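You operate a simulated robot arm through the tools that you are given. There is no shell and no other tool. Be economical: measure what you need, move in short steps, check, and stop when the job is done.

The job below is to be done with a simulated robot arm. You get a single attempt, and the scene is never put back.

TASK
Press the yellow pack over the pressing ham and set it under the iron weight.
Fine: the pack stays on the ham; iron on its rest, dial at off, weight on the ironing pad. Set down upright: iron.

Only the result counts: the job must be done as asked and must still hold three seconds after the hand-in. Knocking over, shifting, dropping, spilling or breaking anything else fails it.

THE ROBOT
A 6-joint arm with a two-finger parallel gripper, fixed in place. Base frame: the origin is at the foot of the arm, x ahead of it, y to its left, z up; the work surface is at about z = 78. Readings come in cm, degrees, newtons and seconds.
With the tool pointing down near the work surface it reaches from about 20 to 84 cm from the base axis. Its first joint turns from -166.0 to 166.0 degrees. Payload 3.91 kg.
The TCP is the grasp point between the finger pads, 3 cm short of the fingertips. In the tool frame z runs along the fingers and y along their closing line. The gripper opens to 11 cm. The fingers are 2 cm wide and 1 cm thick; the gripper's body (4.8 by 11.2 cm) begins 5.5 cm behind the TCP.
Orientation is that of the tool frame in the base frame, as a unit quaternion [x, y, z, w]. With the fingers straight down and closing along the base's y, the tool's x points along the base's -x, its y along +y and its z along -z.

THE INTERFACE
- The arm moves only by the tool step_arm. Its argument "increments" is a list of rows, each an object (a shift or turn left out is 0, a gripper value left out holds the last) with "delta_pos": the shift along the tool's x, y, z in cm, a list of three; "rotation": the turn, a rotation vector about the tool's x, y, z in degrees, a list of three. In form: [{"delta_pos": [dx, dy, dz], "rotation": [rx, ry, rz]}, ...]. A call has 1 to 12 rows; each row shifts and turns the commanded pose from where the row before left it, along the tool's axes as they then stand. "claw" is the gripper command, from -1 (shut) to 1 (fully open), values between in proportion, set as the call begins (left out, the last holds). Rows are played at 5 a second. More than 5 cm and 8.6 degrees between two rows, or a gripper value outside its range, and nothing of the call is played. Where a pose cannot be reached the arm comes as near as it can. A force on the tool above 90 N (or 10 N above the force at the start of the call, whichever is more), or a blocked arm, ends the call early, and 0.2 s more pass. Each finger travels about 10.8 cm/s and halts on what it meets, pressing with about 31 N; the grip force reading is that of the motor and also rises with nothing between the fingers. The clock runs only during rows and for 0.2 s after the last one: add rows that do not move to give the fingers time. It gives the time, the measured TCP pose, the force on the tool (base axes), the opening and the grip force at its end, in the units of the frame above (readings bear some noise), with the torque about the TCP (base axes, N m) and any sound that the robot's microphone picked up, and new pictures: "views" is both (left out), scene, wrist or none.
- Cameras (640 x 400 px; columns grow to the right, rows downward): "scene" is fixed at [40.18, -50.08, 137.9]; the picture's right is [0.39, 0.92, 0.00], its down [0.37, -0.16, -0.91] and it looks along [-0.84, 0.36, -0.41] (base axes); focal length 214 px, centre (320, 200). "wrist" rides on the gripper at [7.7, 0.7, -11.5] in the tool frame; the picture's right is [-0.09, 1.00, 0.00], its down [-0.80, -0.07, -0.59] and it looks along [-0.59, -0.05, 0.80] (tool axes); focal length 270 px, centre (320, 200). There is no depth. A picture from a camera that has moved, and an enlarged one, comes with that camera's place and axes in the base frame and with its lens. The place of the scene camera against the robot may be out by one fixed shift of up to 1.2 cm in any direction.
- slide_trunk(by): slides the trunk up (or, below 0, down) by that many cm; the arm rides with it, the base frame stays. It gives what a move gives, with no picture.
- inspect(camera, box): a new picture of the part [left, top, right, bottom] of that camera's present view, enlarged. It takes no simulated time.
- hand_in(): hands the job in; it is judged then, once.

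Work in short steps. Places have to be worked out from the pictures, the camera data and where the tool is seen: move nearer, look again, correct. Check each grasp and each placing, and mend what went wrong. You have 120 turns and 200 pictures in all, those below and enlarged ones among them. Open the gripper and draw the arm clear of the work before you hand the job in, unless the task says otherwise; then end with one line.

The tools are called after ">>>" by a JSON object that holds its "fn" and its "kwargs". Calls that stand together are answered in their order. step_arm: Moves the arm, as the interface text tells. Its arguments: {"type":"object","properties":{"increments":{"type":"array"},"claw":{"type":"number"},"views":{"type":"string","enum":["both","scene","wrist","none"]}},"required":["increments"]} The other tools are called the same way: slide_trunk (by) slides the trunk up or down; inspect (camera, box) takes an enlarged picture of a part of a camera's view; hand_in () hands the job in.

At the start:

```text
time_s: 0.0
eef_pos: [20.61, -41.88, 118.34]
tcp_rot: [0.0, 1.0, -0.001, 0.0]
force: [-0.1, 0.4, 0.4]
moment: [0.01, -0.01, 0.0]
opening: 11.02
grasp_force: 0.0
trunk travel left (down, up): [-47.5, 6.5]
```

scene: 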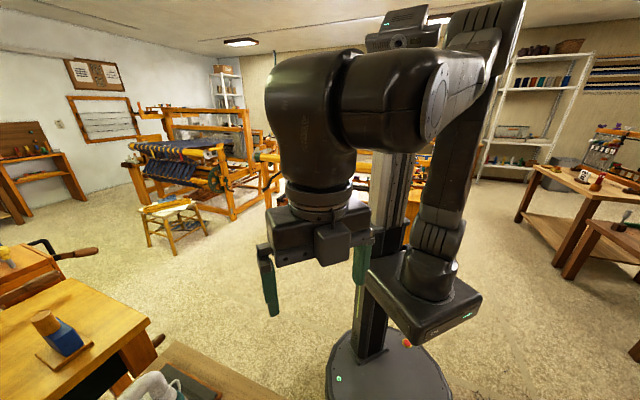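
wrist: 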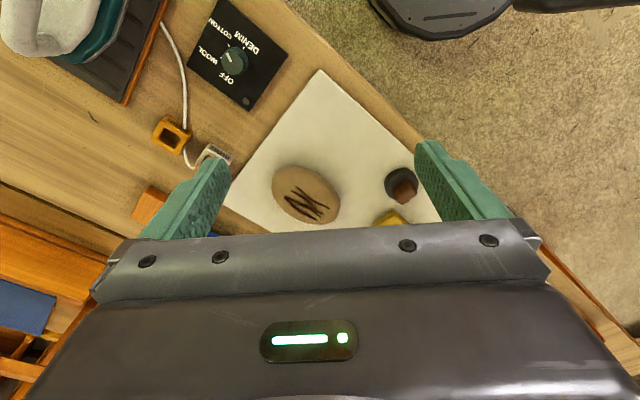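

The wrist view shows the pad with ham, weight and a yellow patch, the dial and the iron; I enlarge these parts before moving.

>>> {"fn": "inspect", "kwargs": {"camera": "wrist", "box": [180, 0, 340, 100]}}

>>> {"fn": "inspect", "kwargs": {"camera": "wrist", "box": [230, 140, 450, 250]}}

>>> {"fn": "inspect", "kwargs": {"camera": "scene", "box": [0, 230, 300, 400]}}

```text
4.00 times, centred on (260, 50) of wrist
camera zoom: at [12.84, -41.13, 129.67], right [0.09, 1.0, 0.0], down [0.8, -0.07, 0.59], along [0.59, -0.05, -0.8], focal length 1081 px, centre (560, 800)
```

zoom: 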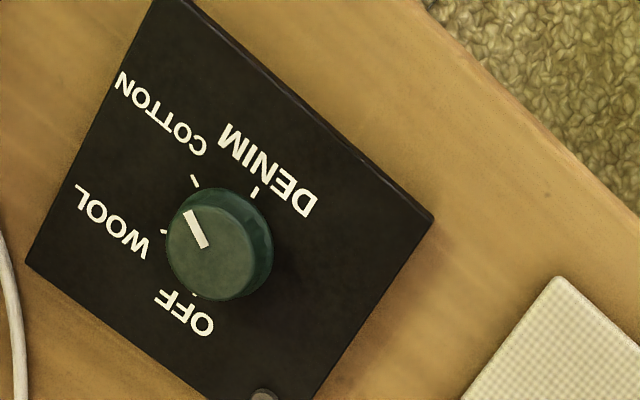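

```text
2.91 times, centred on (340, 195) of wrist
camera zoom: at [12.84, -41.13, 129.67], right [0.09, 1.0, 0.0], down [0.8, -0.07, 0.59], along [0.59, -0.05, -0.8], focal length 786 px, centre (262, 214)
```

zoom: 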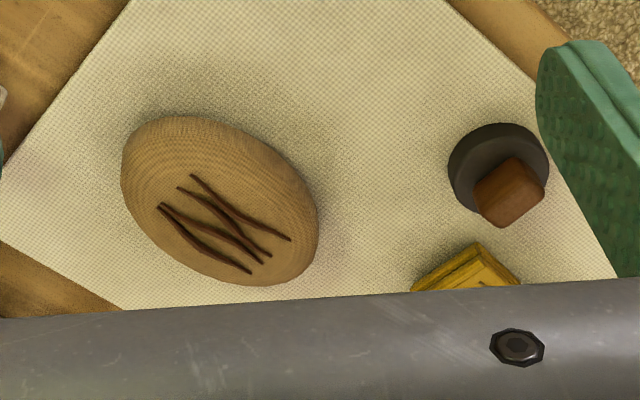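

```text
2.13 times, centred on (150, 315) of scene
camera zoom: at [40.18, -50.08, 137.9], right [0.39, 0.92, 0.0], down [0.37, -0.16, -0.91], along [-0.84, 0.36, -0.41], focal length 458 px, centre (683, -45)
```

zoom: 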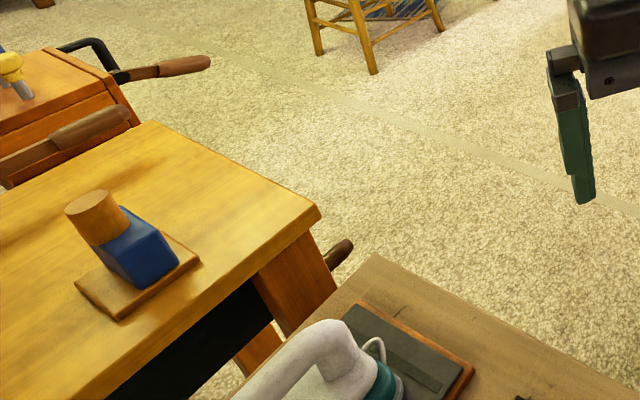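

The dial points at or near COTTON, with OFF/WOOL/DENIM alternatives, and the yellow pack is hidden behind the gripper. I back off to see the whole pad.

>>> {"fn": "step_arm", "kwargs": {"increments": [{"delta_pos": [4.5, 0, 0]}, {"delta_pos": [4.5, 0, 0]}, {"delta_pos": [4.5, 0, 0]}, {"delta_pos": [4.5, 0, 0]}], "views": "wrist"}}

```text
time_s: 1.0
eef_pos: [2.39, -41.76, 118.4]
tcp_rot: [0.0, 1.0, 0.0, 0.0]
force: [-0.1, -0.3, 0.8]
moment: [-0.02, -0.01, -0.01]
opening: 11.02
grasp_force: 0.1
trunk travel left (down, up): [-47.5, 6.5]
camera wrist: at [-5.34, -41.08, 129.71], right [0.09, 1.0, 0.0], down [0.8, -0.07, 0.59], along [0.59, -0.05, -0.8], focal length 270 px, centre (320, 200)
```

wrist: 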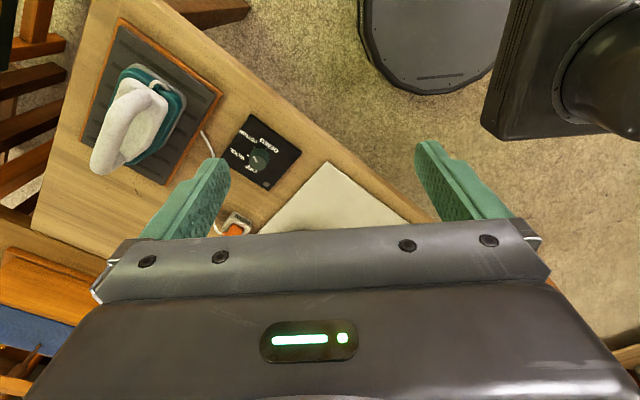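

The iron stands on its rest, cable to a plug. The view's bottom is the +x side, so I move the other way to see the yellow pack.

>>> {"fn": "step_arm", "kwargs": {"increments": [{"delta_pos": [-5, 0, 0]}, {"delta_pos": [-5, 0, 0]}, {"delta_pos": [-5, 0, 0]}, {"delta_pos": [-5, 0, 0]}, {"delta_pos": [-5, 0, 0]}, {"delta_pos": [-5, 0, 0]}, {"delta_pos": [-5, 0, 0]}], "views": "both"}}

```text
time_s: 2.6
eef_pos: [37.7, -41.89, 118.19]
tcp_rot: [0.0, 1.0, 0.001, -0.001]
force: [0.2, -0.1, 0.6]
moment: [0.02, 0.01, 0.01]
opening: 10.98
grasp_force: 0.1
trunk travel left (down, up): [-47.5, 6.5]
camera wrist: at [30.01, -41.17, 129.65], right [0.09, 1.0, 0.0], down [0.8, -0.07, 0.59], along [0.59, -0.05, -0.8], focal length 270 px, centre (320, 200)
```

scene: 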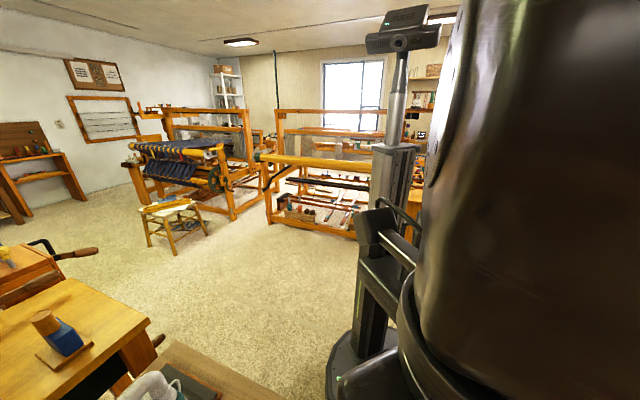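
wrist: 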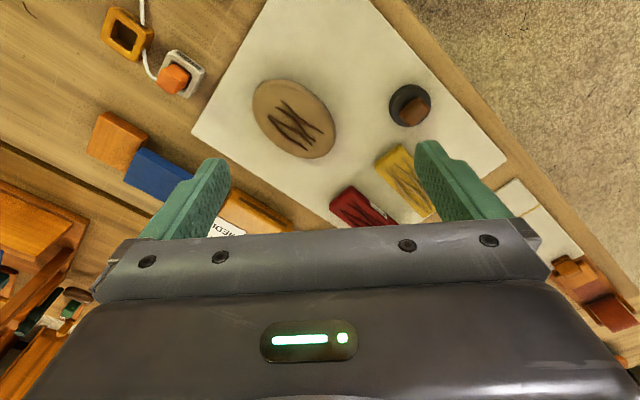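

A red pack, yellow pack and a card with text come into view. I go farther to read the card.

>>> {"fn": "step_arm", "kwargs": {"increments": [{"delta_pos": [-5, 0, 0]}, {"delta_pos": [-5, 0, 0]}, {"delta_pos": [-5, 0, 0]}, {"delta_pos": [-3, 0, 0]}], "views": "wrist"}}

>>> {"fn": "inspect", "kwargs": {"camera": "wrist", "box": [100, 60, 480, 240]}}

```text
time_s: 3.6
eef_pos: [55.5, -41.84, 118.24]
tcp_rot: [0.002, 1.0, 0.0, -0.001]
force: [0.1, -0.5, 0.3]
moment: [-0.01, -0.02, 0.02]
opening: 10.99
grasp_force: 0.0
trunk travel left (down, up): [-47.5, 6.5]
camera wrist: at [47.85, -41.18, 129.52], right [0.09, 1.0, 0.0], down [0.8, -0.07, 0.59], along [0.59, -0.05, -0.8], focal length 270 px, centre (320, 200)
```

wrist: 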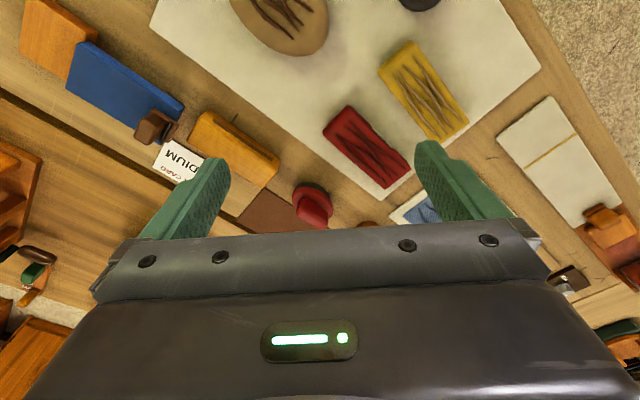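

```text
1.68 times, centred on (290, 150) of wrist
camera zoom: at [47.85, -41.18, 129.52], right [0.09, 1.0, 0.0], down [0.8, -0.07, 0.59], along [0.59, -0.05, -0.8], focal length 455 px, centre (370, 284)
```

zoom: 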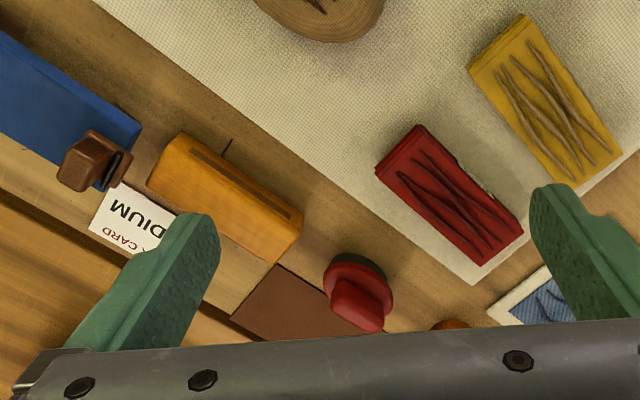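

More items: a card saying "…DIUM / …CARD", a fabric swatch, a red-handled weight. I push on a bit to read these.

>>> {"fn": "step_arm", "kwargs": {"increments": [{"delta_pos": [-5, 0, 0]}, {"delta_pos": [-5, 0, 0]}, {"delta_pos": [-2, 0, 0]}], "views": "wrist"}}

>>> {"fn": "inspect", "kwargs": {"camera": "wrist", "box": [100, 0, 400, 200]}}

>>> {"fn": "inspect", "kwargs": {"camera": "wrist", "box": [380, 60, 640, 230]}}

```text
time_s: 4.4
eef_pos: [64.23, -41.86, 118.22]
tcp_rot: [0.001, 1.0, 0.0, -0.001]
force: [0.3, 0.3, -0.6]
moment: [0.02, 0.04, 0.01]
opening: 10.99
grasp_force: 0.1
out of reach, approached as far as the arm can: row 2, 3
trunk travel left (down, up): [-47.5, 6.5]
camera wrist: at [56.58, -41.18, 129.52], right [0.09, 1.0, 0.0], down [0.8, -0.07, 0.59], along [0.59, -0.05, -0.81], focal length 270 px, centre (320, 200)
```

wrist: 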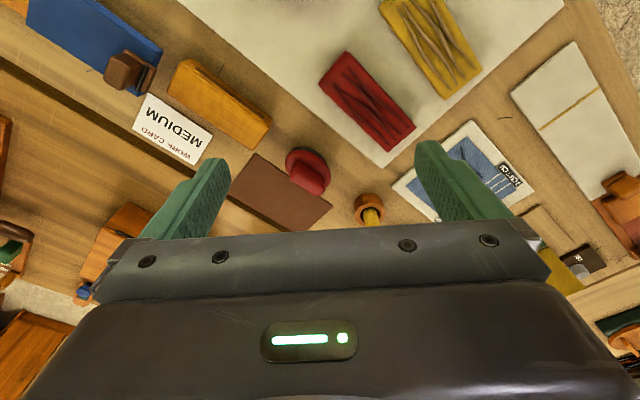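

```text
2.00 times, centred on (250, 100) of wrist
camera zoom: at [56.58, -41.18, 129.52], right [0.09, 1.0, 0.0], down [0.8, -0.07, 0.59], along [0.59, -0.05, -0.81], focal length 541 px, centre (460, 400)
```

zoom: 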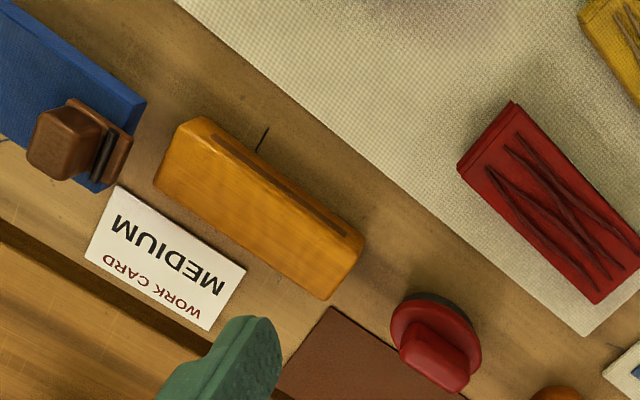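

```text
2.35 times, centred on (510, 145) of wrist
camera zoom: at [56.58, -41.18, 129.52], right [0.09, 1.0, 0.0], down [0.8, -0.07, 0.59], along [0.59, -0.05, -0.81], focal length 636 px, centre (-127, 329)
```

zoom: 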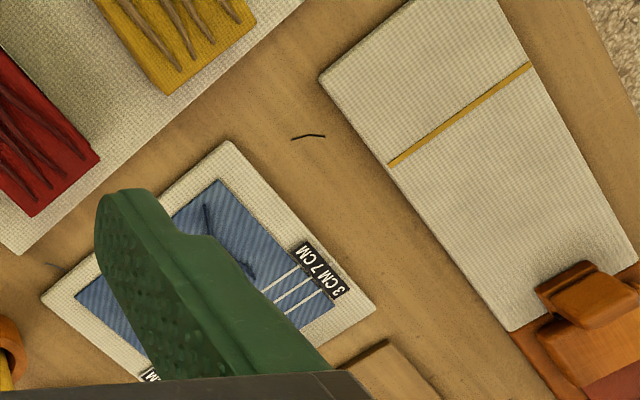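

The work card says MEDIUM. I move to y≈-22 and further x to read the measure swatch and other items at the far end.

>>> {"fn": "step_arm", "kwargs": {"increments": [{"delta_pos": [0, 5, 0]}, {"delta_pos": [0, 5, 0]}, {"delta_pos": [0, 5, 0]}, {"delta_pos": [0, 5, 0]}, {"delta_pos": [-4, 0, 0]}, {"delta_pos": [-4, 0, 0]}], "views": "wrist"}}

>>> {"fn": "inspect", "kwargs": {"camera": "wrist", "box": [180, 0, 480, 240]}}

```text
time_s: 5.8
eef_pos: [72.58, -21.86, 117.99]
tcp_rot: [0.0, 1.0, 0.001, -0.002]
force: [0.3, 1.0, 0.0]
moment: [0.04, 0.02, -0.03]
opening: 11.01
grasp_force: 0.2
trunk travel left (down, up): [-47.5, 6.5]
camera wrist: at [64.82, -21.14, 129.45], right [0.09, 1.0, 0.0], down [0.8, -0.07, 0.59], along [0.59, -0.05, -0.81], focal length 270 px, centre (320, 200)
```

wrist: 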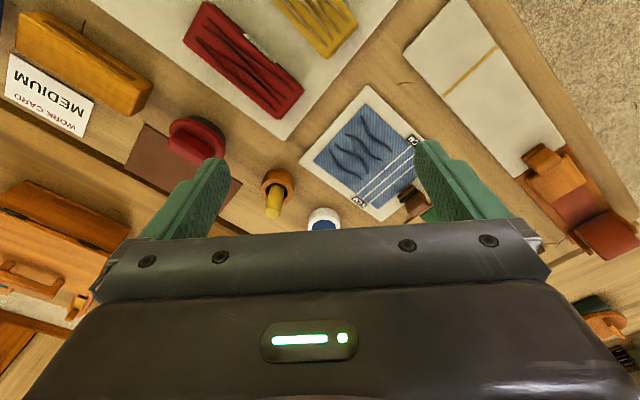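

```text
1.67 times, centred on (330, 120) of wrist
camera zoom: at [64.82, -21.14, 129.45], right [0.09, 1.0, 0.0], down [0.8, -0.07, 0.59], along [0.59, -0.05, -0.81], focal length 450 px, centre (303, 333)
```

zoom: 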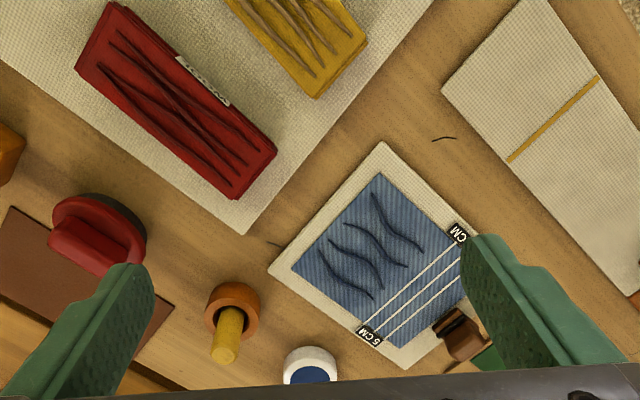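

The red pack shows a small label on its side. I zoom in and look for one on the yellow.

>>> {"fn": "inspect", "kwargs": {"camera": "wrist", "box": [230, 15, 310, 65]}}

>>> {"fn": "step_arm", "kwargs": {"increments": [{"delta_pos": [5, 0, 0]}, {"delta_pos": [5, 0, 0]}, {"delta_pos": [5, 0, 0]}, {"delta_pos": [0, 3, 4]}, {"delta_pos": [0, 3, 4]}, {"delta_pos": [0, 3, 0]}], "views": "wrist"}}

```text
8.00 times, centred on (270, 40) of wrist
camera zoom: at [64.82, -21.14, 129.45], right [0.09, 1.0, 0.0], down [0.8, -0.07, 0.59], along [0.59, -0.05, -0.81], focal length 2162 px, centre (720, 1480)
```

zoom: 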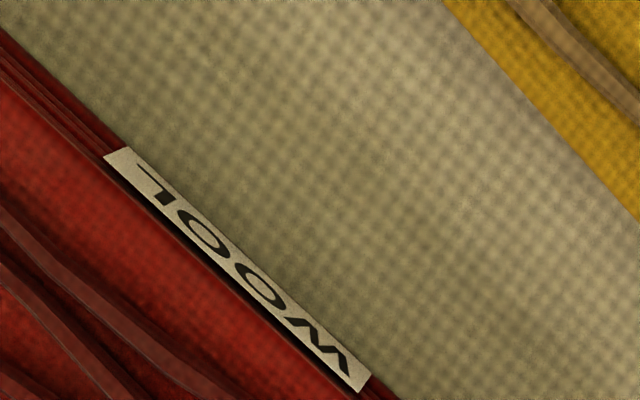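

```text
time_s: 7.2
eef_pos: [57.32, -12.93, 110.27]
tcp_rot: [0.001, 1.0, 0.0, -0.001]
force: [-0.2, 0.3, -0.8]
moment: [0.02, 0.01, 0.01]
opening: 10.99
grasp_force: 0.1
trunk travel left (down, up): [-47.5, 6.5]
camera wrist: at [49.64, -12.08, 121.6], right [0.09, 1.0, 0.0], down [0.8, -0.07, 0.59], along [0.59, -0.05, -0.8], focal length 270 px, centre (320, 200)
```

wrist: 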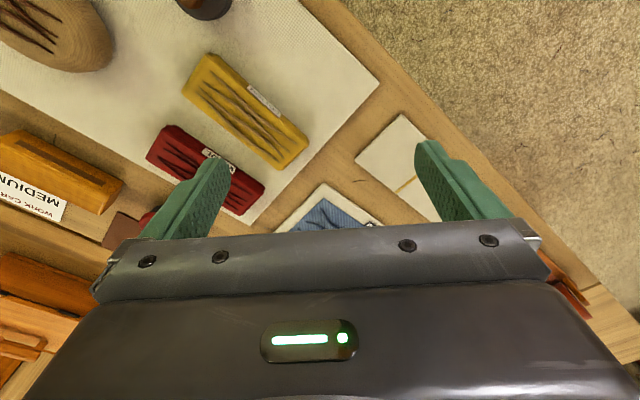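

The yellow pack's label is visible; zoom in.

>>> {"fn": "inspect", "kwargs": {"camera": "wrist", "box": [230, 70, 310, 120]}}

>>> {"fn": "inspect", "kwargs": {"camera": "wrist", "box": [160, 30, 340, 200]}}

```text
8.00 times, centred on (270, 95) of wrist
camera zoom: at [49.64, -12.08, 121.6], right [0.09, 1.0, 0.0], down [0.8, -0.07, 0.59], along [0.59, -0.05, -0.8], focal length 2162 px, centre (720, 1040)
```

zoom: 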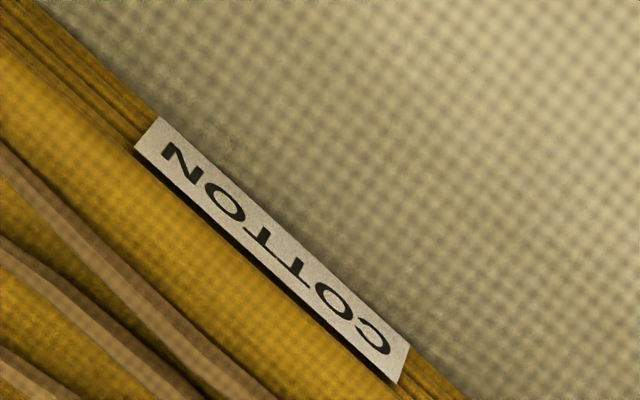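

```text
2.35 times, centred on (250, 115) of wrist
camera zoom: at [49.64, -12.08, 121.6], right [0.09, 1.0, 0.0], down [0.8, -0.07, 0.59], along [0.59, -0.05, -0.8], focal length 636 px, centre (485, 400)
```

zoom: 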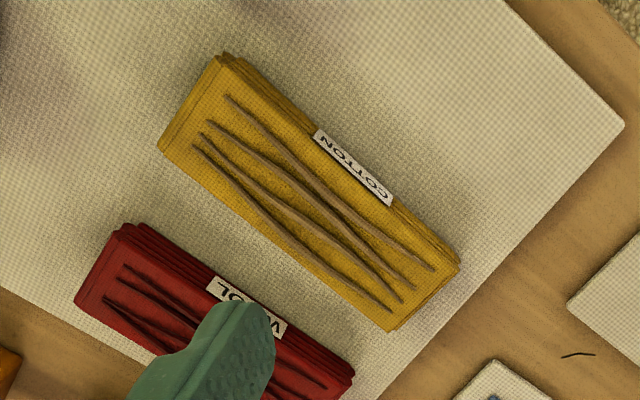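

Yellow = COTTON. Next I look closely at the dial, socket and iron, moving toward them at safe height.

>>> {"fn": "step_arm", "kwargs": {"increments": [{"delta_pos": [3, -4, 0]}, {"delta_pos": [3, -4, 0]}, {"delta_pos": [3, -4, 0]}, {"delta_pos": [3, -4, 0]}, {"delta_pos": [4, -3, 0]}, {"delta_pos": [4, -3, 0]}, {"delta_pos": [4, -3, 0]}, {"delta_pos": [4, -3, 0]}, {"delta_pos": [4, -3, 0]}, {"delta_pos": [4, -3, 0]}, {"delta_pos": [4, -3, 0]}, {"delta_pos": [4, -3, 0]}], "views": "none"}}

>>> {"fn": "step_arm", "kwargs": {"increments": [{"delta_pos": [4, 0, 0]}, {"delta_pos": [4, 0, 0]}], "views": "wrist"}}

```text
time_s: 9.8
eef_pos: [13.27, -52.98, 110.18]
tcp_rot: [0.0, 1.0, 0.0, 0.001]
force: [-0.4, 0.2, 0.6]
moment: [0.02, 0.02, 0.02]
opening: 10.99
grasp_force: 0.1
trunk travel left (down, up): [-47.5, 6.5]
```

```text
time_s: 10.4
eef_pos: [5.27, -52.89, 110.25]
tcp_rot: [0.001, 1.0, 0.0, 0.0]
force: [0.5, 0.1, 0.3]
moment: [0.02, 0.0, -0.03]
opening: 11.03
grasp_force: 0.1
trunk travel left (down, up): [-47.5, 6.5]
camera wrist: at [-2.45, -52.23, 121.59], right [0.09, 1.0, 0.0], down [0.8, -0.07, 0.59], along [0.59, -0.05, -0.8], focal length 270 px, centre (320, 200)
```

wrist: 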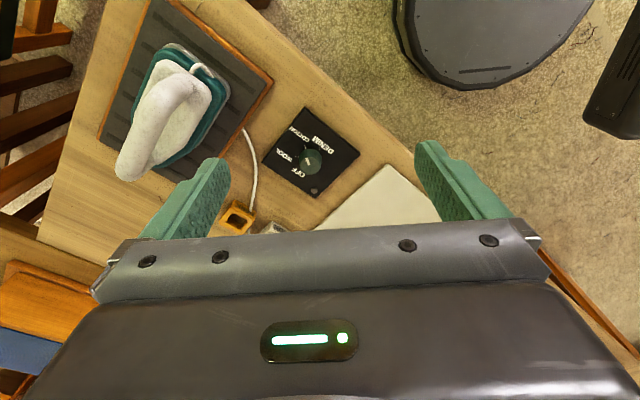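

>>> {"fn": "inspect", "kwargs": {"camera": "wrist", "box": [260, 100, 365, 210]}}

>>> {"fn": "inspect", "kwargs": {"camera": "wrist", "box": [90, 0, 290, 190]}}

```text
3.64 times, centred on (312, 155) of wrist
camera zoom: at [-2.45, -52.23, 121.59], right [0.09, 1.0, 0.0], down [0.8, -0.07, 0.59], along [0.59, -0.05, -0.8], focal length 983 px, centre (347, 364)
```

zoom: 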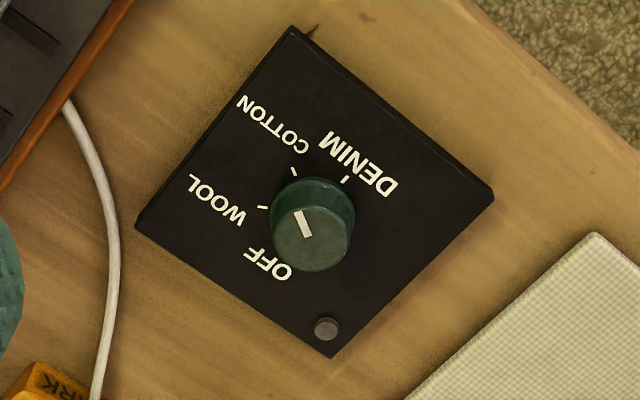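

```text
2.11 times, centred on (190, 95) of wrist
camera zoom: at [-2.45, -52.23, 121.59], right [0.09, 1.0, 0.0], down [0.8, -0.07, 0.59], along [0.59, -0.05, -0.8], focal length 569 px, centre (594, 421)
```

zoom: 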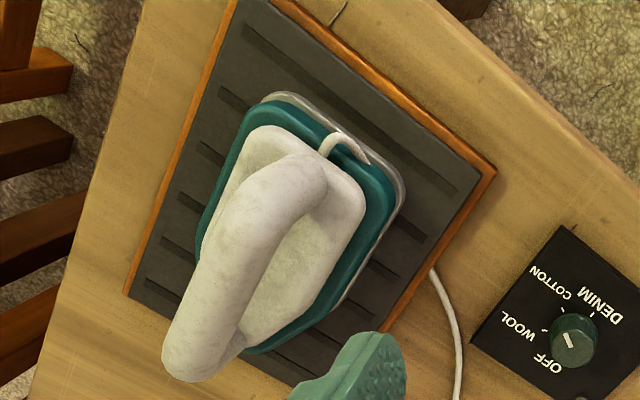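

The dial pointer already lies at COTTON, but the lamp on the box looks dark. I check the socket and cable from a bit further on.

>>> {"fn": "step_arm", "kwargs": {"increments": [{"delta_pos": [-5, 0, 0]}, {"delta_pos": [-5, 0, 0]}, {"delta_pos": [-5, 0, 0]}], "views": "wrist"}}

>>> {"fn": "inspect", "kwargs": {"camera": "wrist", "box": [120, 0, 360, 200]}}

```text
time_s: 11.2
eef_pos: [20.51, -52.75, 110.23]
tcp_rot: [0.0, 1.0, 0.0, -0.001]
force: [-0.5, -0.5, -0.4]
moment: [-0.01, -0.03, -0.01]
opening: 11.01
grasp_force: 0.1
trunk travel left (down, up): [-47.5, 6.5]
camera wrist: at [12.73, -52.11, 121.71], right [0.09, 1.0, 0.0], down [0.8, -0.07, 0.59], along [0.59, -0.05, -0.8], focal length 270 px, centre (320, 200)
```

wrist: 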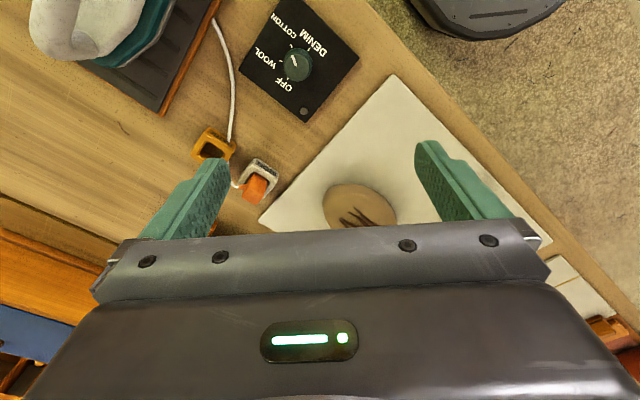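

```text
2.00 times, centred on (240, 100) of wrist
camera zoom: at [12.73, -52.11, 121.71], right [0.09, 1.0, 0.0], down [0.8, -0.07, 0.59], along [0.59, -0.05, -0.8], focal length 541 px, centre (480, 400)
```

zoom: 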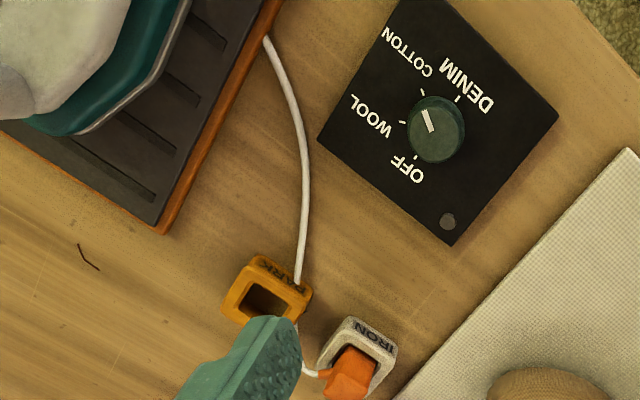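

The plug sits in the IRON socket and the dial is at COTTON, so the setting is right. Now I go to the yellow pack (est. centre (62.3,-24.5), long axis at ~41°) and align the tool with it.

>>> {"fn": "step_arm", "kwargs": {"increments": [{"delta_pos": [-4.2, 2.6, 0]}, {"delta_pos": [-4.2, 2.6, 0]}, {"delta_pos": [-4.2, 2.6, 0]}, {"delta_pos": [-4.2, 2.6, 0]}, {"delta_pos": [-4.2, 2.6, 0]}, {"delta_pos": [-4.2, 2.6, 0]}, {"delta_pos": [-4.2, 2.6, 0]}, {"rotation": [0, 0, -8.16]}, {"rotation": [0, 0, -8.16]}, {"rotation": [0, 0, -8.16]}, {"rotation": [0, 0, -8.16]}, {"rotation": [0, 0, -8.16]}], "views": "wrist"}}

```text
time_s: 13.8
eef_pos: [49.78, -34.65, 110.26]
tcp_rot: [-0.349, 0.937, 0.0, -0.001]
force: [0.1, -0.7, -1.2]
moment: [0.01, 0.04, 0.01]
opening: 10.99
grasp_force: 0.0
trunk travel left (down, up): [-47.5, 6.5]
camera wrist: at [43.45, -39.18, 121.63], right [-0.59, 0.81, 0.0], down [0.65, 0.47, 0.59], along [0.48, 0.35, -0.8], focal length 270 px, centre (320, 200)
```

wrist: 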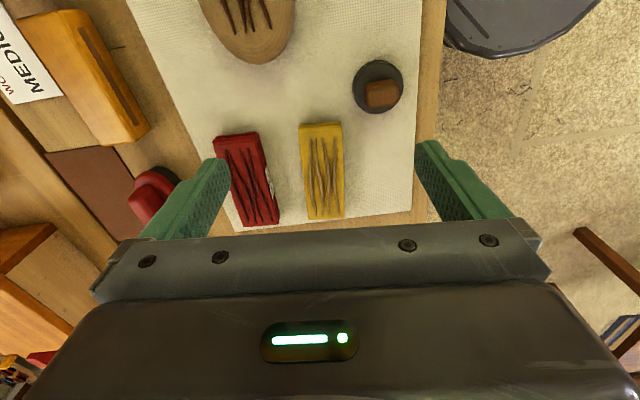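

Tool aligned with the pack; its centre is at about (62.6,-24.6). I go above it to z≈95.

>>> {"fn": "step_arm", "kwargs": {"increments": [{"delta_pos": [-4, -0.2, 2.5]}, {"delta_pos": [-4, -0.2, 2.5]}, {"delta_pos": [-4, -0.2, 3.5]}, {"delta_pos": [-4.2, -0.2, 3.5]}, {"delta_pos": [0, 0, 3]}], "views": "wrist"}}

>>> {"fn": "inspect", "kwargs": {"camera": "wrist", "box": [200, 0, 440, 240]}}

```text
refused: row 3 steps farther than a row can; nothing moved
```

```text
1.67 times, centred on (320, 120) of wrist
camera zoom: at [43.45, -39.18, 121.63], right [-0.59, 0.81, 0.0], down [0.65, 0.47, 0.59], along [0.48, 0.35, -0.8], focal length 450 px, centre (320, 333)
```

zoom: 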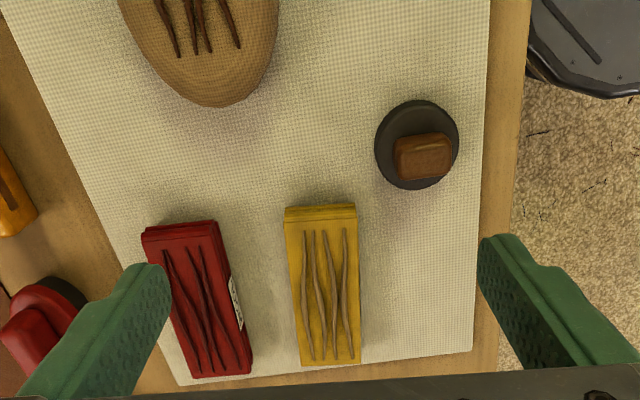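

A row was too long; I split it.

>>> {"fn": "step_arm", "kwargs": {"increments": [{"delta_pos": [-4, -0.2, 2.5]}, {"delta_pos": [-4, -0.2, 2.5]}, {"delta_pos": [-4, -0.2, 2.5]}, {"delta_pos": [-4.2, -0.2, 2.5]}, {"delta_pos": [0, 0, 4]}], "views": "wrist"}}

>>> {"fn": "inspect", "kwargs": {"camera": "wrist", "box": [200, 0, 440, 240]}}

```text
time_s: 15.0
eef_pos: [62.59, -24.63, 96.17]
tcp_rot: [-0.348, 0.937, 0.0, 0.0]
force: [1.1, 0.3, 0.4]
moment: [-0.02, 0.03, 0.0]
opening: 10.99
grasp_force: 0.1
trunk travel left (down, up): [-47.5, 6.5]
camera wrist: at [56.33, -29.17, 107.53], right [-0.58, 0.81, 0.0], down [0.65, 0.47, 0.59], along [0.48, 0.35, -0.8], focal length 270 px, centre (320, 200)
```

wrist: 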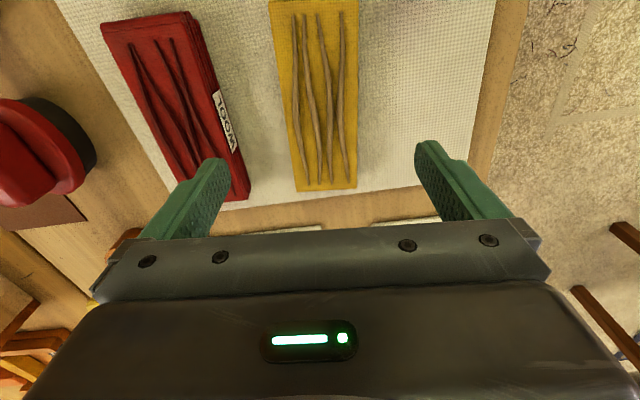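

```text
1.67 times, centred on (320, 120) of wrist
camera zoom: at [56.33, -29.17, 107.53], right [-0.58, 0.81, 0.0], down [0.65, 0.47, 0.59], along [0.48, 0.35, -0.8], focal length 450 px, centre (320, 333)
```

zoom: 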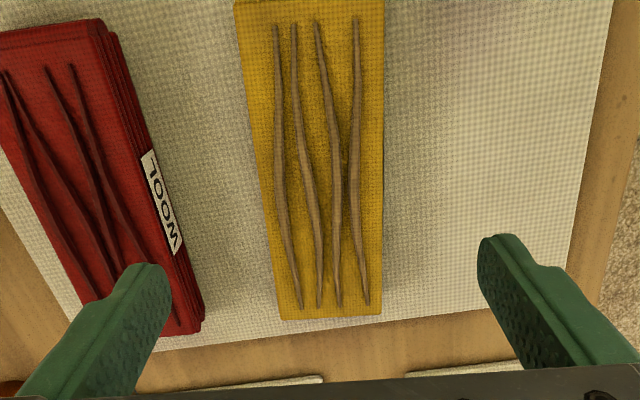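

Tool is laterally centred on the pack (axis offset <0.4 cm). I shift 0.7 forward and lower to TCP z≈84.

>>> {"fn": "step_arm", "kwargs": {"increments": [{"delta_pos": [-0.7, 0.1, 4]}, {"delta_pos": [0, 0, 4]}, {"delta_pos": [0, 0, 2.5]}, {"delta_pos": [0, 0, 1.5]}], "views": "wrist"}}

```text
time_s: 16.0
eef_pos: [63.09, -24.14, 84.21]
tcp_rot: [-0.348, 0.937, 0.0, 0.0]
force: [0.6, -0.7, -0.1]
moment: [-0.01, 0.01, 0.04]
opening: 10.98
grasp_force: 0.0
trunk travel left (down, up): [-47.5, 6.5]
camera wrist: at [56.77, -28.64, 95.56], right [-0.58, 0.81, 0.0], down [0.65, 0.47, 0.59], along [0.48, 0.35, -0.8], focal length 270 px, centre (320, 200)
```

wrist: 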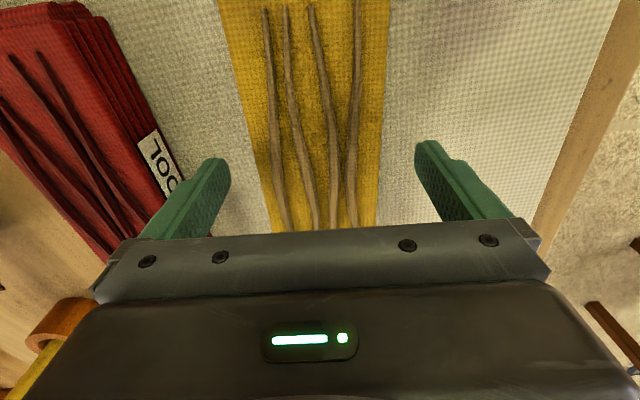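

Fingers straddle the pack cleanly, tips about at its top. Lower slowly by 1.4, checking force.

>>> {"fn": "step_arm", "kwargs": {"increments": [{"delta_pos": [0, 0, 0.5]}, {"delta_pos": [0, 0, 0.5]}, {"delta_pos": [0, 0, 0.4]}], "views": "wrist"}}

>>> {"fn": "inspect", "kwargs": {"camera": "wrist", "box": [120, 100, 520, 240]}}

```text
time_s: 16.8
eef_pos: [63.04, -24.09, 82.83]
tcp_rot: [-0.348, 0.937, 0.0, 0.0]
force: [0.1, -0.6, 0.4]
moment: [0.0, -0.02, -0.02]
opening: 10.97
grasp_force: 0.0
trunk travel left (down, up): [-47.5, 6.5]
camera wrist: at [56.73, -28.63, 94.21], right [-0.58, 0.81, 0.0], down [0.65, 0.47, 0.59], along [0.48, 0.35, -0.8], focal length 270 px, centre (320, 200)
```

wrist: 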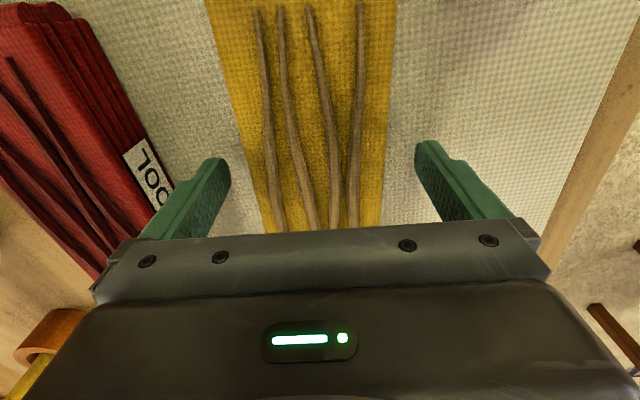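

```text
1.60 times, centred on (320, 170) of wrist
camera zoom: at [56.73, -28.63, 94.21], right [-0.58, 0.81, 0.0], down [0.65, 0.47, 0.59], along [0.48, 0.35, -0.8], focal length 432 px, centre (320, 248)
```

zoom: 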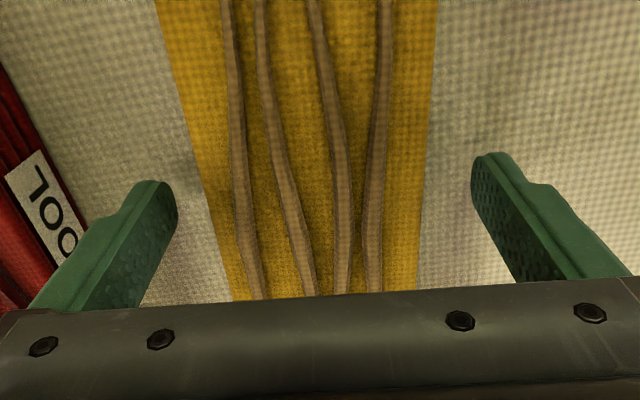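

Tips at ~79.8 with no contact. Close the fingers on the pack.

>>> {"fn": "step_arm", "kwargs": {"increments": [{"delta_pos": [0, 0, 0]}, {"delta_pos": [0, 0, 0]}, {"delta_pos": [0, 0, 0]}], "claw": -1, "views": "wrist"}}

```text
time_s: 17.6
eef_pos: [63.02, -24.23, 82.9]
tcp_rot: [-0.348, 0.937, 0.0, -0.001]
force: [2.3, 0.7, 1.1]
moment: [0.03, 0.02, -0.08]
opening: 6.98
grasp_force: 31.2
trunk travel left (down, up): [-47.5, 6.5]
camera wrist: at [56.73, -28.63, 94.21], right [-0.58, 0.81, 0.0], down [0.65, 0.47, 0.59], along [0.48, 0.35, -0.8], focal length 270 px, centre (320, 200)
```

wrist: 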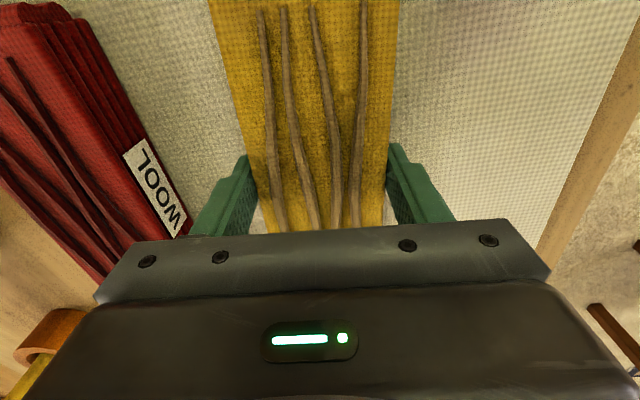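

Pack gripped at 6.98 cm width. Before carrying I want an accurate ham pose (the pack would block the camera), so I release, rise, and survey the ham.

>>> {"fn": "step_arm", "kwargs": {"increments": [{"delta_pos": [0, 0, 0]}, {"delta_pos": [0, 0, 0]}, {"delta_pos": [0, 0, -4]}, {"delta_pos": [0, 0, -4.5]}, {"delta_pos": [4.5, 0, -2]}, {"delta_pos": [4.5, 0, 0]}, {"delta_pos": [4.5, 0, 0]}, {"delta_pos": [4.5, 0, 0]}], "claw": 1, "views": "wrist"}}

>>> {"fn": "inspect", "kwargs": {"camera": "wrist", "box": [160, 0, 480, 240]}}

```text
time_s: 19.4
eef_pos: [49.45, -35.86, 93.46]
tcp_rot: [-0.348, 0.937, 0.0, 0.0]
force: [-0.1, -0.2, -0.4]
moment: [-0.03, 0.01, 0.03]
opening: 11.01
grasp_force: 0.1
trunk travel left (down, up): [-47.5, 6.5]
camera wrist: at [43.04, -40.47, 104.73], right [-0.58, 0.81, 0.0], down [0.65, 0.47, 0.59], along [0.48, 0.35, -0.8], focal length 270 px, centre (320, 200)
```

wrist: 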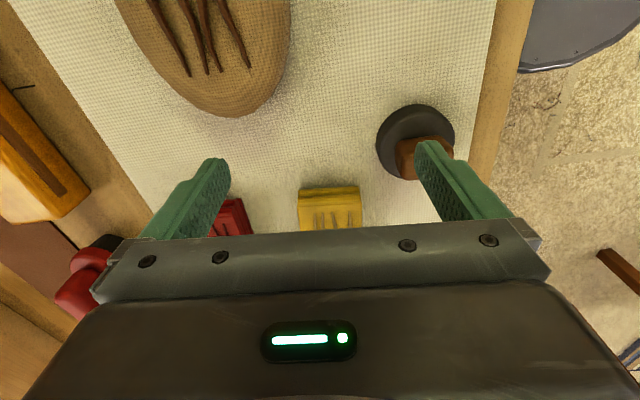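

```text
1.67 times, centred on (320, 120) of wrist
camera zoom: at [43.04, -40.47, 104.73], right [-0.58, 0.81, 0.0], down [0.65, 0.47, 0.59], along [0.48, 0.35, -0.8], focal length 450 px, centre (320, 333)
```

zoom: 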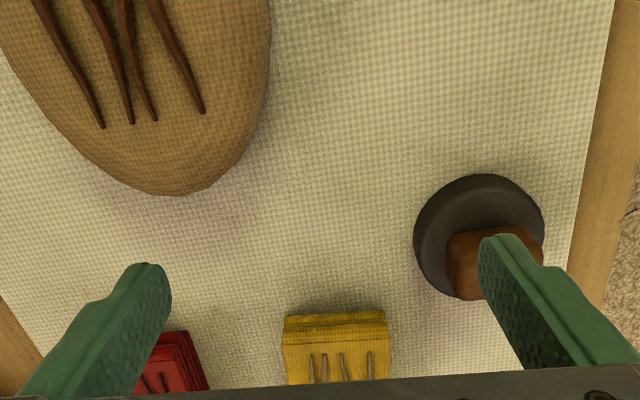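

I move above the ham itself to get its outline.

>>> {"fn": "step_arm", "kwargs": {"increments": [{"delta_pos": [4, -2.5, 0]}, {"delta_pos": [4, -2.5, 0]}, {"delta_pos": [3, -2, -2]}, {"delta_pos": [2, 0, -4]}], "views": "wrist"}}

>>> {"fn": "inspect", "kwargs": {"camera": "wrist", "box": [160, 0, 480, 240]}}

```text
time_s: 20.4
eef_pos: [43.93, -49.89, 99.39]
tcp_rot: [-0.349, 0.937, 0.0, 0.0]
force: [-0.6, -0.2, -0.4]
moment: [0.03, -0.01, 0.01]
opening: 11.01
grasp_force: 0.0
trunk travel left (down, up): [-47.5, 6.5]
camera wrist: at [37.61, -54.35, 110.77], right [-0.58, 0.81, 0.0], down [0.65, 0.47, 0.59], along [0.48, 0.35, -0.8], focal length 270 px, centre (320, 200)
```

wrist: 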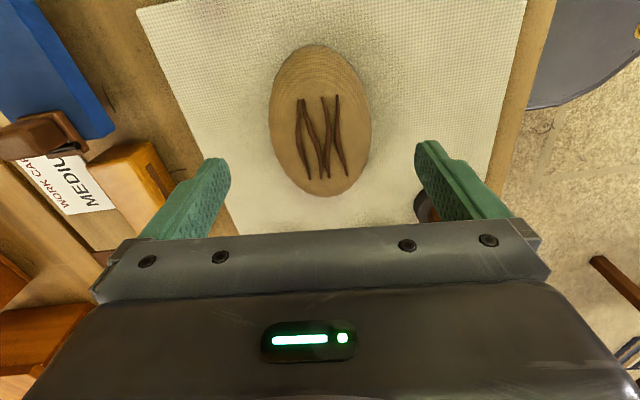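

```text
1.67 times, centred on (320, 120) of wrist
camera zoom: at [37.61, -54.35, 110.77], right [-0.58, 0.81, 0.0], down [0.65, 0.47, 0.59], along [0.48, 0.35, -0.8], focal length 450 px, centre (320, 333)
```

zoom: 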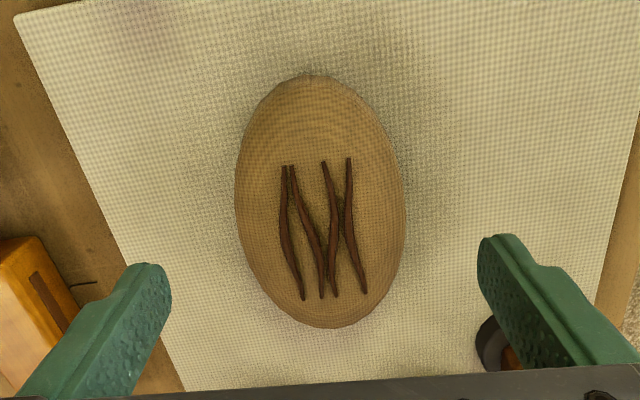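

Ham centre ≈ (46.4,-47.7), axis parallel to the packs, girth around z≈82. Back to the yellow pack to grasp it.

>>> {"fn": "step_arm", "kwargs": {"increments": [{"delta_pos": [-4.9, 0, 0]}, {"delta_pos": [-4.9, 0, 0]}, {"delta_pos": [-4.9, 0, 0]}, {"delta_pos": [-4.9, 0, 0]}, {"delta_pos": [-4.9, 0, 0]}, {"delta_pos": [-4.9, 2.0, 0]}, {"delta_pos": [-1.9, 4.0, 0]}, {"delta_pos": [0, 1, 4]}, {"delta_pos": [0, 0, 4]}, {"delta_pos": [0, 0, 4]}, {"delta_pos": [0, 0, 3]}, {"delta_pos": [0, 0, 1.5]}], "views": "wrist"}}

```text
refused: row 6 steps farther than a row can; nothing moved
```

Row 6 was too long; fixed.

>>> {"fn": "step_arm", "kwargs": {"increments": [{"delta_pos": [-4.9, 0, 0]}, {"delta_pos": [-4.9, 0, 0]}, {"delta_pos": [-4.9, 0, 0]}, {"delta_pos": [-4.9, 0, 0]}, {"delta_pos": [-4.5, 1.5, 0]}, {"delta_pos": [-4.5, 1.5, 0]}, {"delta_pos": [-2.7, 3.0, 0]}, {"delta_pos": [0, 1, 4]}, {"delta_pos": [0, 0, 4]}, {"delta_pos": [0, 0, 4]}, {"delta_pos": [0, 0, 3]}, {"delta_pos": [0, 0, 1.5]}], "views": "wrist"}}

```text
time_s: 23.0
eef_pos: [63.33, -23.92, 82.78]
tcp_rot: [-0.348, 0.937, -0.001, 0.0]
force: [1.0, 1.0, 0.4]
moment: [0.03, 0.02, 0.0]
opening: 11.0
grasp_force: 0.0
trunk travel left (down, up): [-47.5, 6.5]
camera wrist: at [56.96, -28.42, 94.17], right [-0.58, 0.81, 0.0], down [0.65, 0.47, 0.59], along [0.48, 0.35, -0.8], focal length 270 px, centre (320, 200)
```

wrist: 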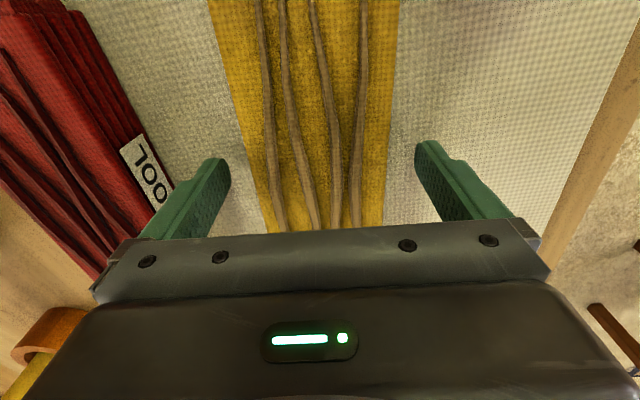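

Same straddle as before. Close and lift 12 cm.

>>> {"fn": "step_arm", "kwargs": {"increments": [{"delta_pos": [0, 0, 0]}, {"delta_pos": [0, 0, 0]}, {"delta_pos": [0, 0, 0]}, {"delta_pos": [0, 0, -2]}, {"delta_pos": [0, 0, -4]}, {"delta_pos": [0, 0, -4]}, {"delta_pos": [0, 0, -4]}], "claw": -1, "views": "wrist"}}

```text
time_s: 24.6
eef_pos: [63.22, -23.97, 96.9]
tcp_rot: [-0.348, 0.937, -0.001, 0.0]
force: [0.2, 0.3, -1.1]
moment: [-0.01, 0.02, -0.02]
opening: 6.96
grasp_force: 30.8
trunk travel left (down, up): [-47.5, 6.5]
camera wrist: at [56.89, -28.4, 108.29], right [-0.58, 0.81, 0.0], down [0.65, 0.47, 0.59], along [0.48, 0.35, -0.8], focal length 270 px, centre (320, 200)
```

wrist: 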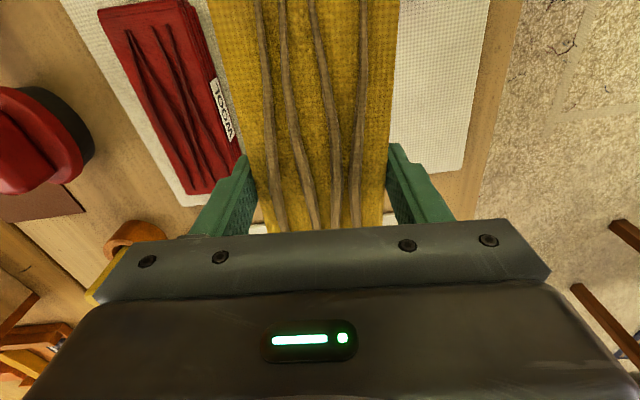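

Pack held level. Carry it over the ham.

>>> {"fn": "step_arm", "kwargs": {"increments": [{"delta_pos": [4, -1, 0]}, {"delta_pos": [4, -1, 0]}, {"delta_pos": [4, -1, 0]}, {"delta_pos": [4, -1, 0]}, {"delta_pos": [4, -1, 0]}, {"delta_pos": [4, -1, 0]}, {"delta_pos": [4.2, -0.9, 0]}], "views": "wrist"}}

```text
time_s: 26.2
eef_pos: [46.21, -47.77, 96.92]
tcp_rot: [-0.348, 0.937, 0.0, 0.0]
force: [-0.5, -0.4, -1.3]
moment: [0.02, 0.0, 0.02]
opening: 6.98
grasp_force: 30.6
trunk travel left (down, up): [-47.5, 6.5]
camera wrist: at [39.84, -52.34, 108.24], right [-0.58, 0.81, 0.0], down [0.65, 0.47, 0.59], along [0.48, 0.35, -0.8], focal length 270 px, centre (320, 200)
```

wrist: 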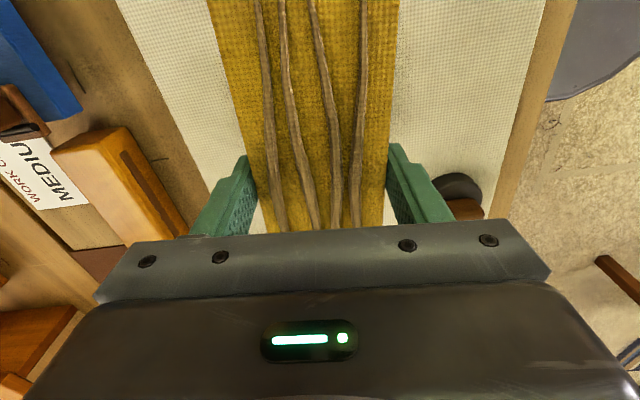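

Descend 5 cm, then in small steps watching force.

>>> {"fn": "step_arm", "kwargs": {"increments": [{"delta_pos": [0, 0, 2.5]}, {"delta_pos": [0, 0, 2.5]}], "views": "none"}}

>>> {"fn": "step_arm", "kwargs": {"increments": [{"delta_pos": [0, 0, 0.5]}, {"delta_pos": [0, 0, 0.5]}], "views": "none"}}

>>> {"fn": "step_arm", "kwargs": {"increments": [{"delta_pos": [0, 0, 0.5]}, {"delta_pos": [0, 0, 0.5]}], "views": "none"}}

```text
time_s: 26.8
eef_pos: [46.41, -47.87, 91.7]
tcp_rot: [-0.349, 0.937, 0.001, 0.0]
force: [-0.9, 0.1, -2.1]
moment: [-0.02, 0.05, 0.0]
opening: 6.97
grasp_force: 31.1
trunk travel left (down, up): [-47.5, 6.5]
```

```text
time_s: 27.4
eef_pos: [46.19, -47.77, 90.91]
tcp_rot: [-0.348, 0.937, 0.0, 0.0]
force: [0.1, -1.2, -0.7]
moment: [0.0, -0.03, -0.02]
opening: 6.98
grasp_force: 30.8
trunk travel left (down, up): [-47.5, 6.5]
```

```text
time_s: 28.0
eef_pos: [46.41, -47.58, 89.86]
tcp_rot: [-0.349, 0.937, 0.0, 0.0]
force: [0.4, 0.1, -1.3]
moment: [0.0, 0.0, 0.0]
opening: 6.94
grasp_force: 31.2
trunk travel left (down, up): [-47.5, 6.5]
```

No contact yet; continue in small steps.

>>> {"fn": "step_arm", "kwargs": {"increments": [{"delta_pos": [0, 0, 0.5]}], "views": "none"}}

>>> {"fn": "step_arm", "kwargs": {"increments": [{"delta_pos": [0, 0, 0.5]}], "views": "none"}}

>>> {"fn": "step_arm", "kwargs": {"increments": [{"delta_pos": [0, 0, 0.4]}], "views": "none"}}

>>> {"fn": "step_arm", "kwargs": {"increments": [{"delta_pos": [0, 0, 0.4]}], "views": "wrist"}}

```text
time_s: 28.4
eef_pos: [46.46, -47.59, 89.27]
tcp_rot: [-0.348, 0.937, 0.0, 0.0]
force: [-1.0, -0.3, -1.8]
moment: [-0.01, 0.01, -0.01]
opening: 6.99
grasp_force: 30.6
trunk travel left (down, up): [-47.5, 6.5]
```

```text
time_s: 28.8
eef_pos: [46.38, -47.61, 88.93]
tcp_rot: [-0.349, 0.937, 0.0, 0.001]
force: [0.2, -0.8, -2.2]
moment: [-0.01, 0.01, 0.01]
opening: 6.98
grasp_force: 31.1
trunk travel left (down, up): [-47.5, 6.5]
```

```text
time_s: 29.2
eef_pos: [46.45, -47.72, 88.51]
tcp_rot: [-0.349, 0.937, 0.0, 0.0]
force: [0.2, 0.3, -0.8]
moment: [-0.03, -0.01, -0.02]
opening: 6.97
grasp_force: 30.5
trunk travel left (down, up): [-47.5, 6.5]
```

```text
time_s: 29.6
eef_pos: [46.29, -47.55, 88.14]
tcp_rot: [-0.349, 0.937, 0.0, 0.0]
force: [0.5, 0.4, -1.4]
moment: [-0.01, 0.02, 0.02]
opening: 6.96
grasp_force: 30.9
trunk travel left (down, up): [-47.5, 6.5]
camera wrist: at [40.04, -52.1, 99.41], right [-0.58, 0.81, 0.0], down [0.65, 0.47, 0.59], along [0.48, 0.35, -0.8], focal length 270 px, centre (320, 200)
```

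wrist: 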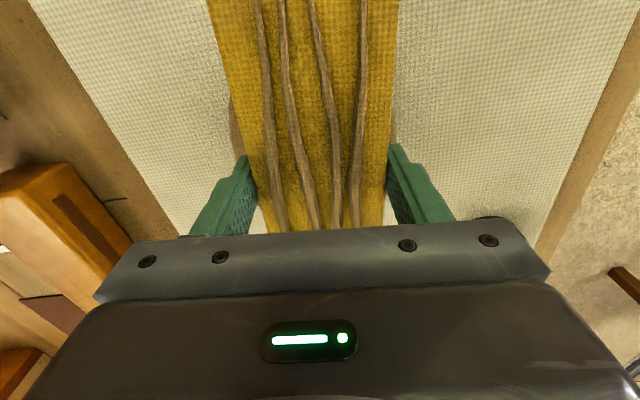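

Ham edges peek evenly at both sides of the pack. Continue down.

>>> {"fn": "step_arm", "kwargs": {"increments": [{"delta_pos": [0, 0, 0.4]}], "views": "none"}}

>>> {"fn": "step_arm", "kwargs": {"increments": [{"delta_pos": [0, 0, 0.4]}], "views": "none"}}

>>> {"fn": "step_arm", "kwargs": {"increments": [{"delta_pos": [0, 0, 0.4]}], "views": "none"}}

>>> {"fn": "step_arm", "kwargs": {"increments": [{"delta_pos": [0, 0, 0.4]}], "views": "wrist"}}

```text
time_s: 30.0
eef_pos: [46.34, -47.57, 87.81]
tcp_rot: [-0.349, 0.937, 0.0, 0.001]
force: [-0.6, 0.1, 8.2]
moment: [0.31, 0.08, -0.02]
opening: 6.96
grasp_force: 31.3
trunk travel left (down, up): [-47.5, 6.5]
```

```text
time_s: 30.4
eef_pos: [46.28, -47.59, 87.74]
tcp_rot: [-0.349, 0.937, -0.004, 0.001]
force: [0.0, 0.0, 34.3]
moment: [0.53, 0.16, -0.17]
opening: 6.96
grasp_force: 31.1
trunk travel left (down, up): [-47.5, 6.5]
```

```text
time_s: 30.8
eef_pos: [46.3, -47.56, 87.29]
tcp_rot: [-0.349, 0.937, -0.004, 0.001]
force: [2.0, -2.0, 39.3]
moment: [0.41, 0.25, -0.37]
opening: 7.0
grasp_force: 31.3
trunk travel left (down, up): [-47.5, 6.5]
```

```text
time_s: 31.2
eef_pos: [46.33, -47.61, 86.92]
tcp_rot: [-0.349, 0.937, -0.004, 0.001]
force: [1.3, -1.6, 52.7]
moment: [1.1, 0.92, -0.13]
opening: 6.99
grasp_force: 30.5
trunk travel left (down, up): [-47.5, 6.5]
camera wrist: at [39.89, -51.93, 98.38], right [-0.58, 0.81, -0.01], down [0.65, 0.47, 0.6], along [0.49, 0.34, -0.8], focal length 270 px, centre (320, 200)
```

wrist: 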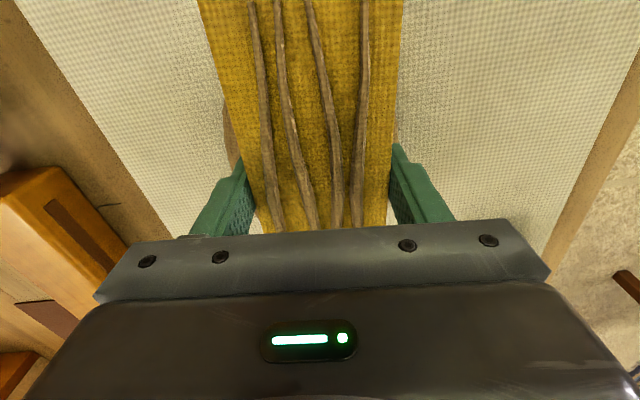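

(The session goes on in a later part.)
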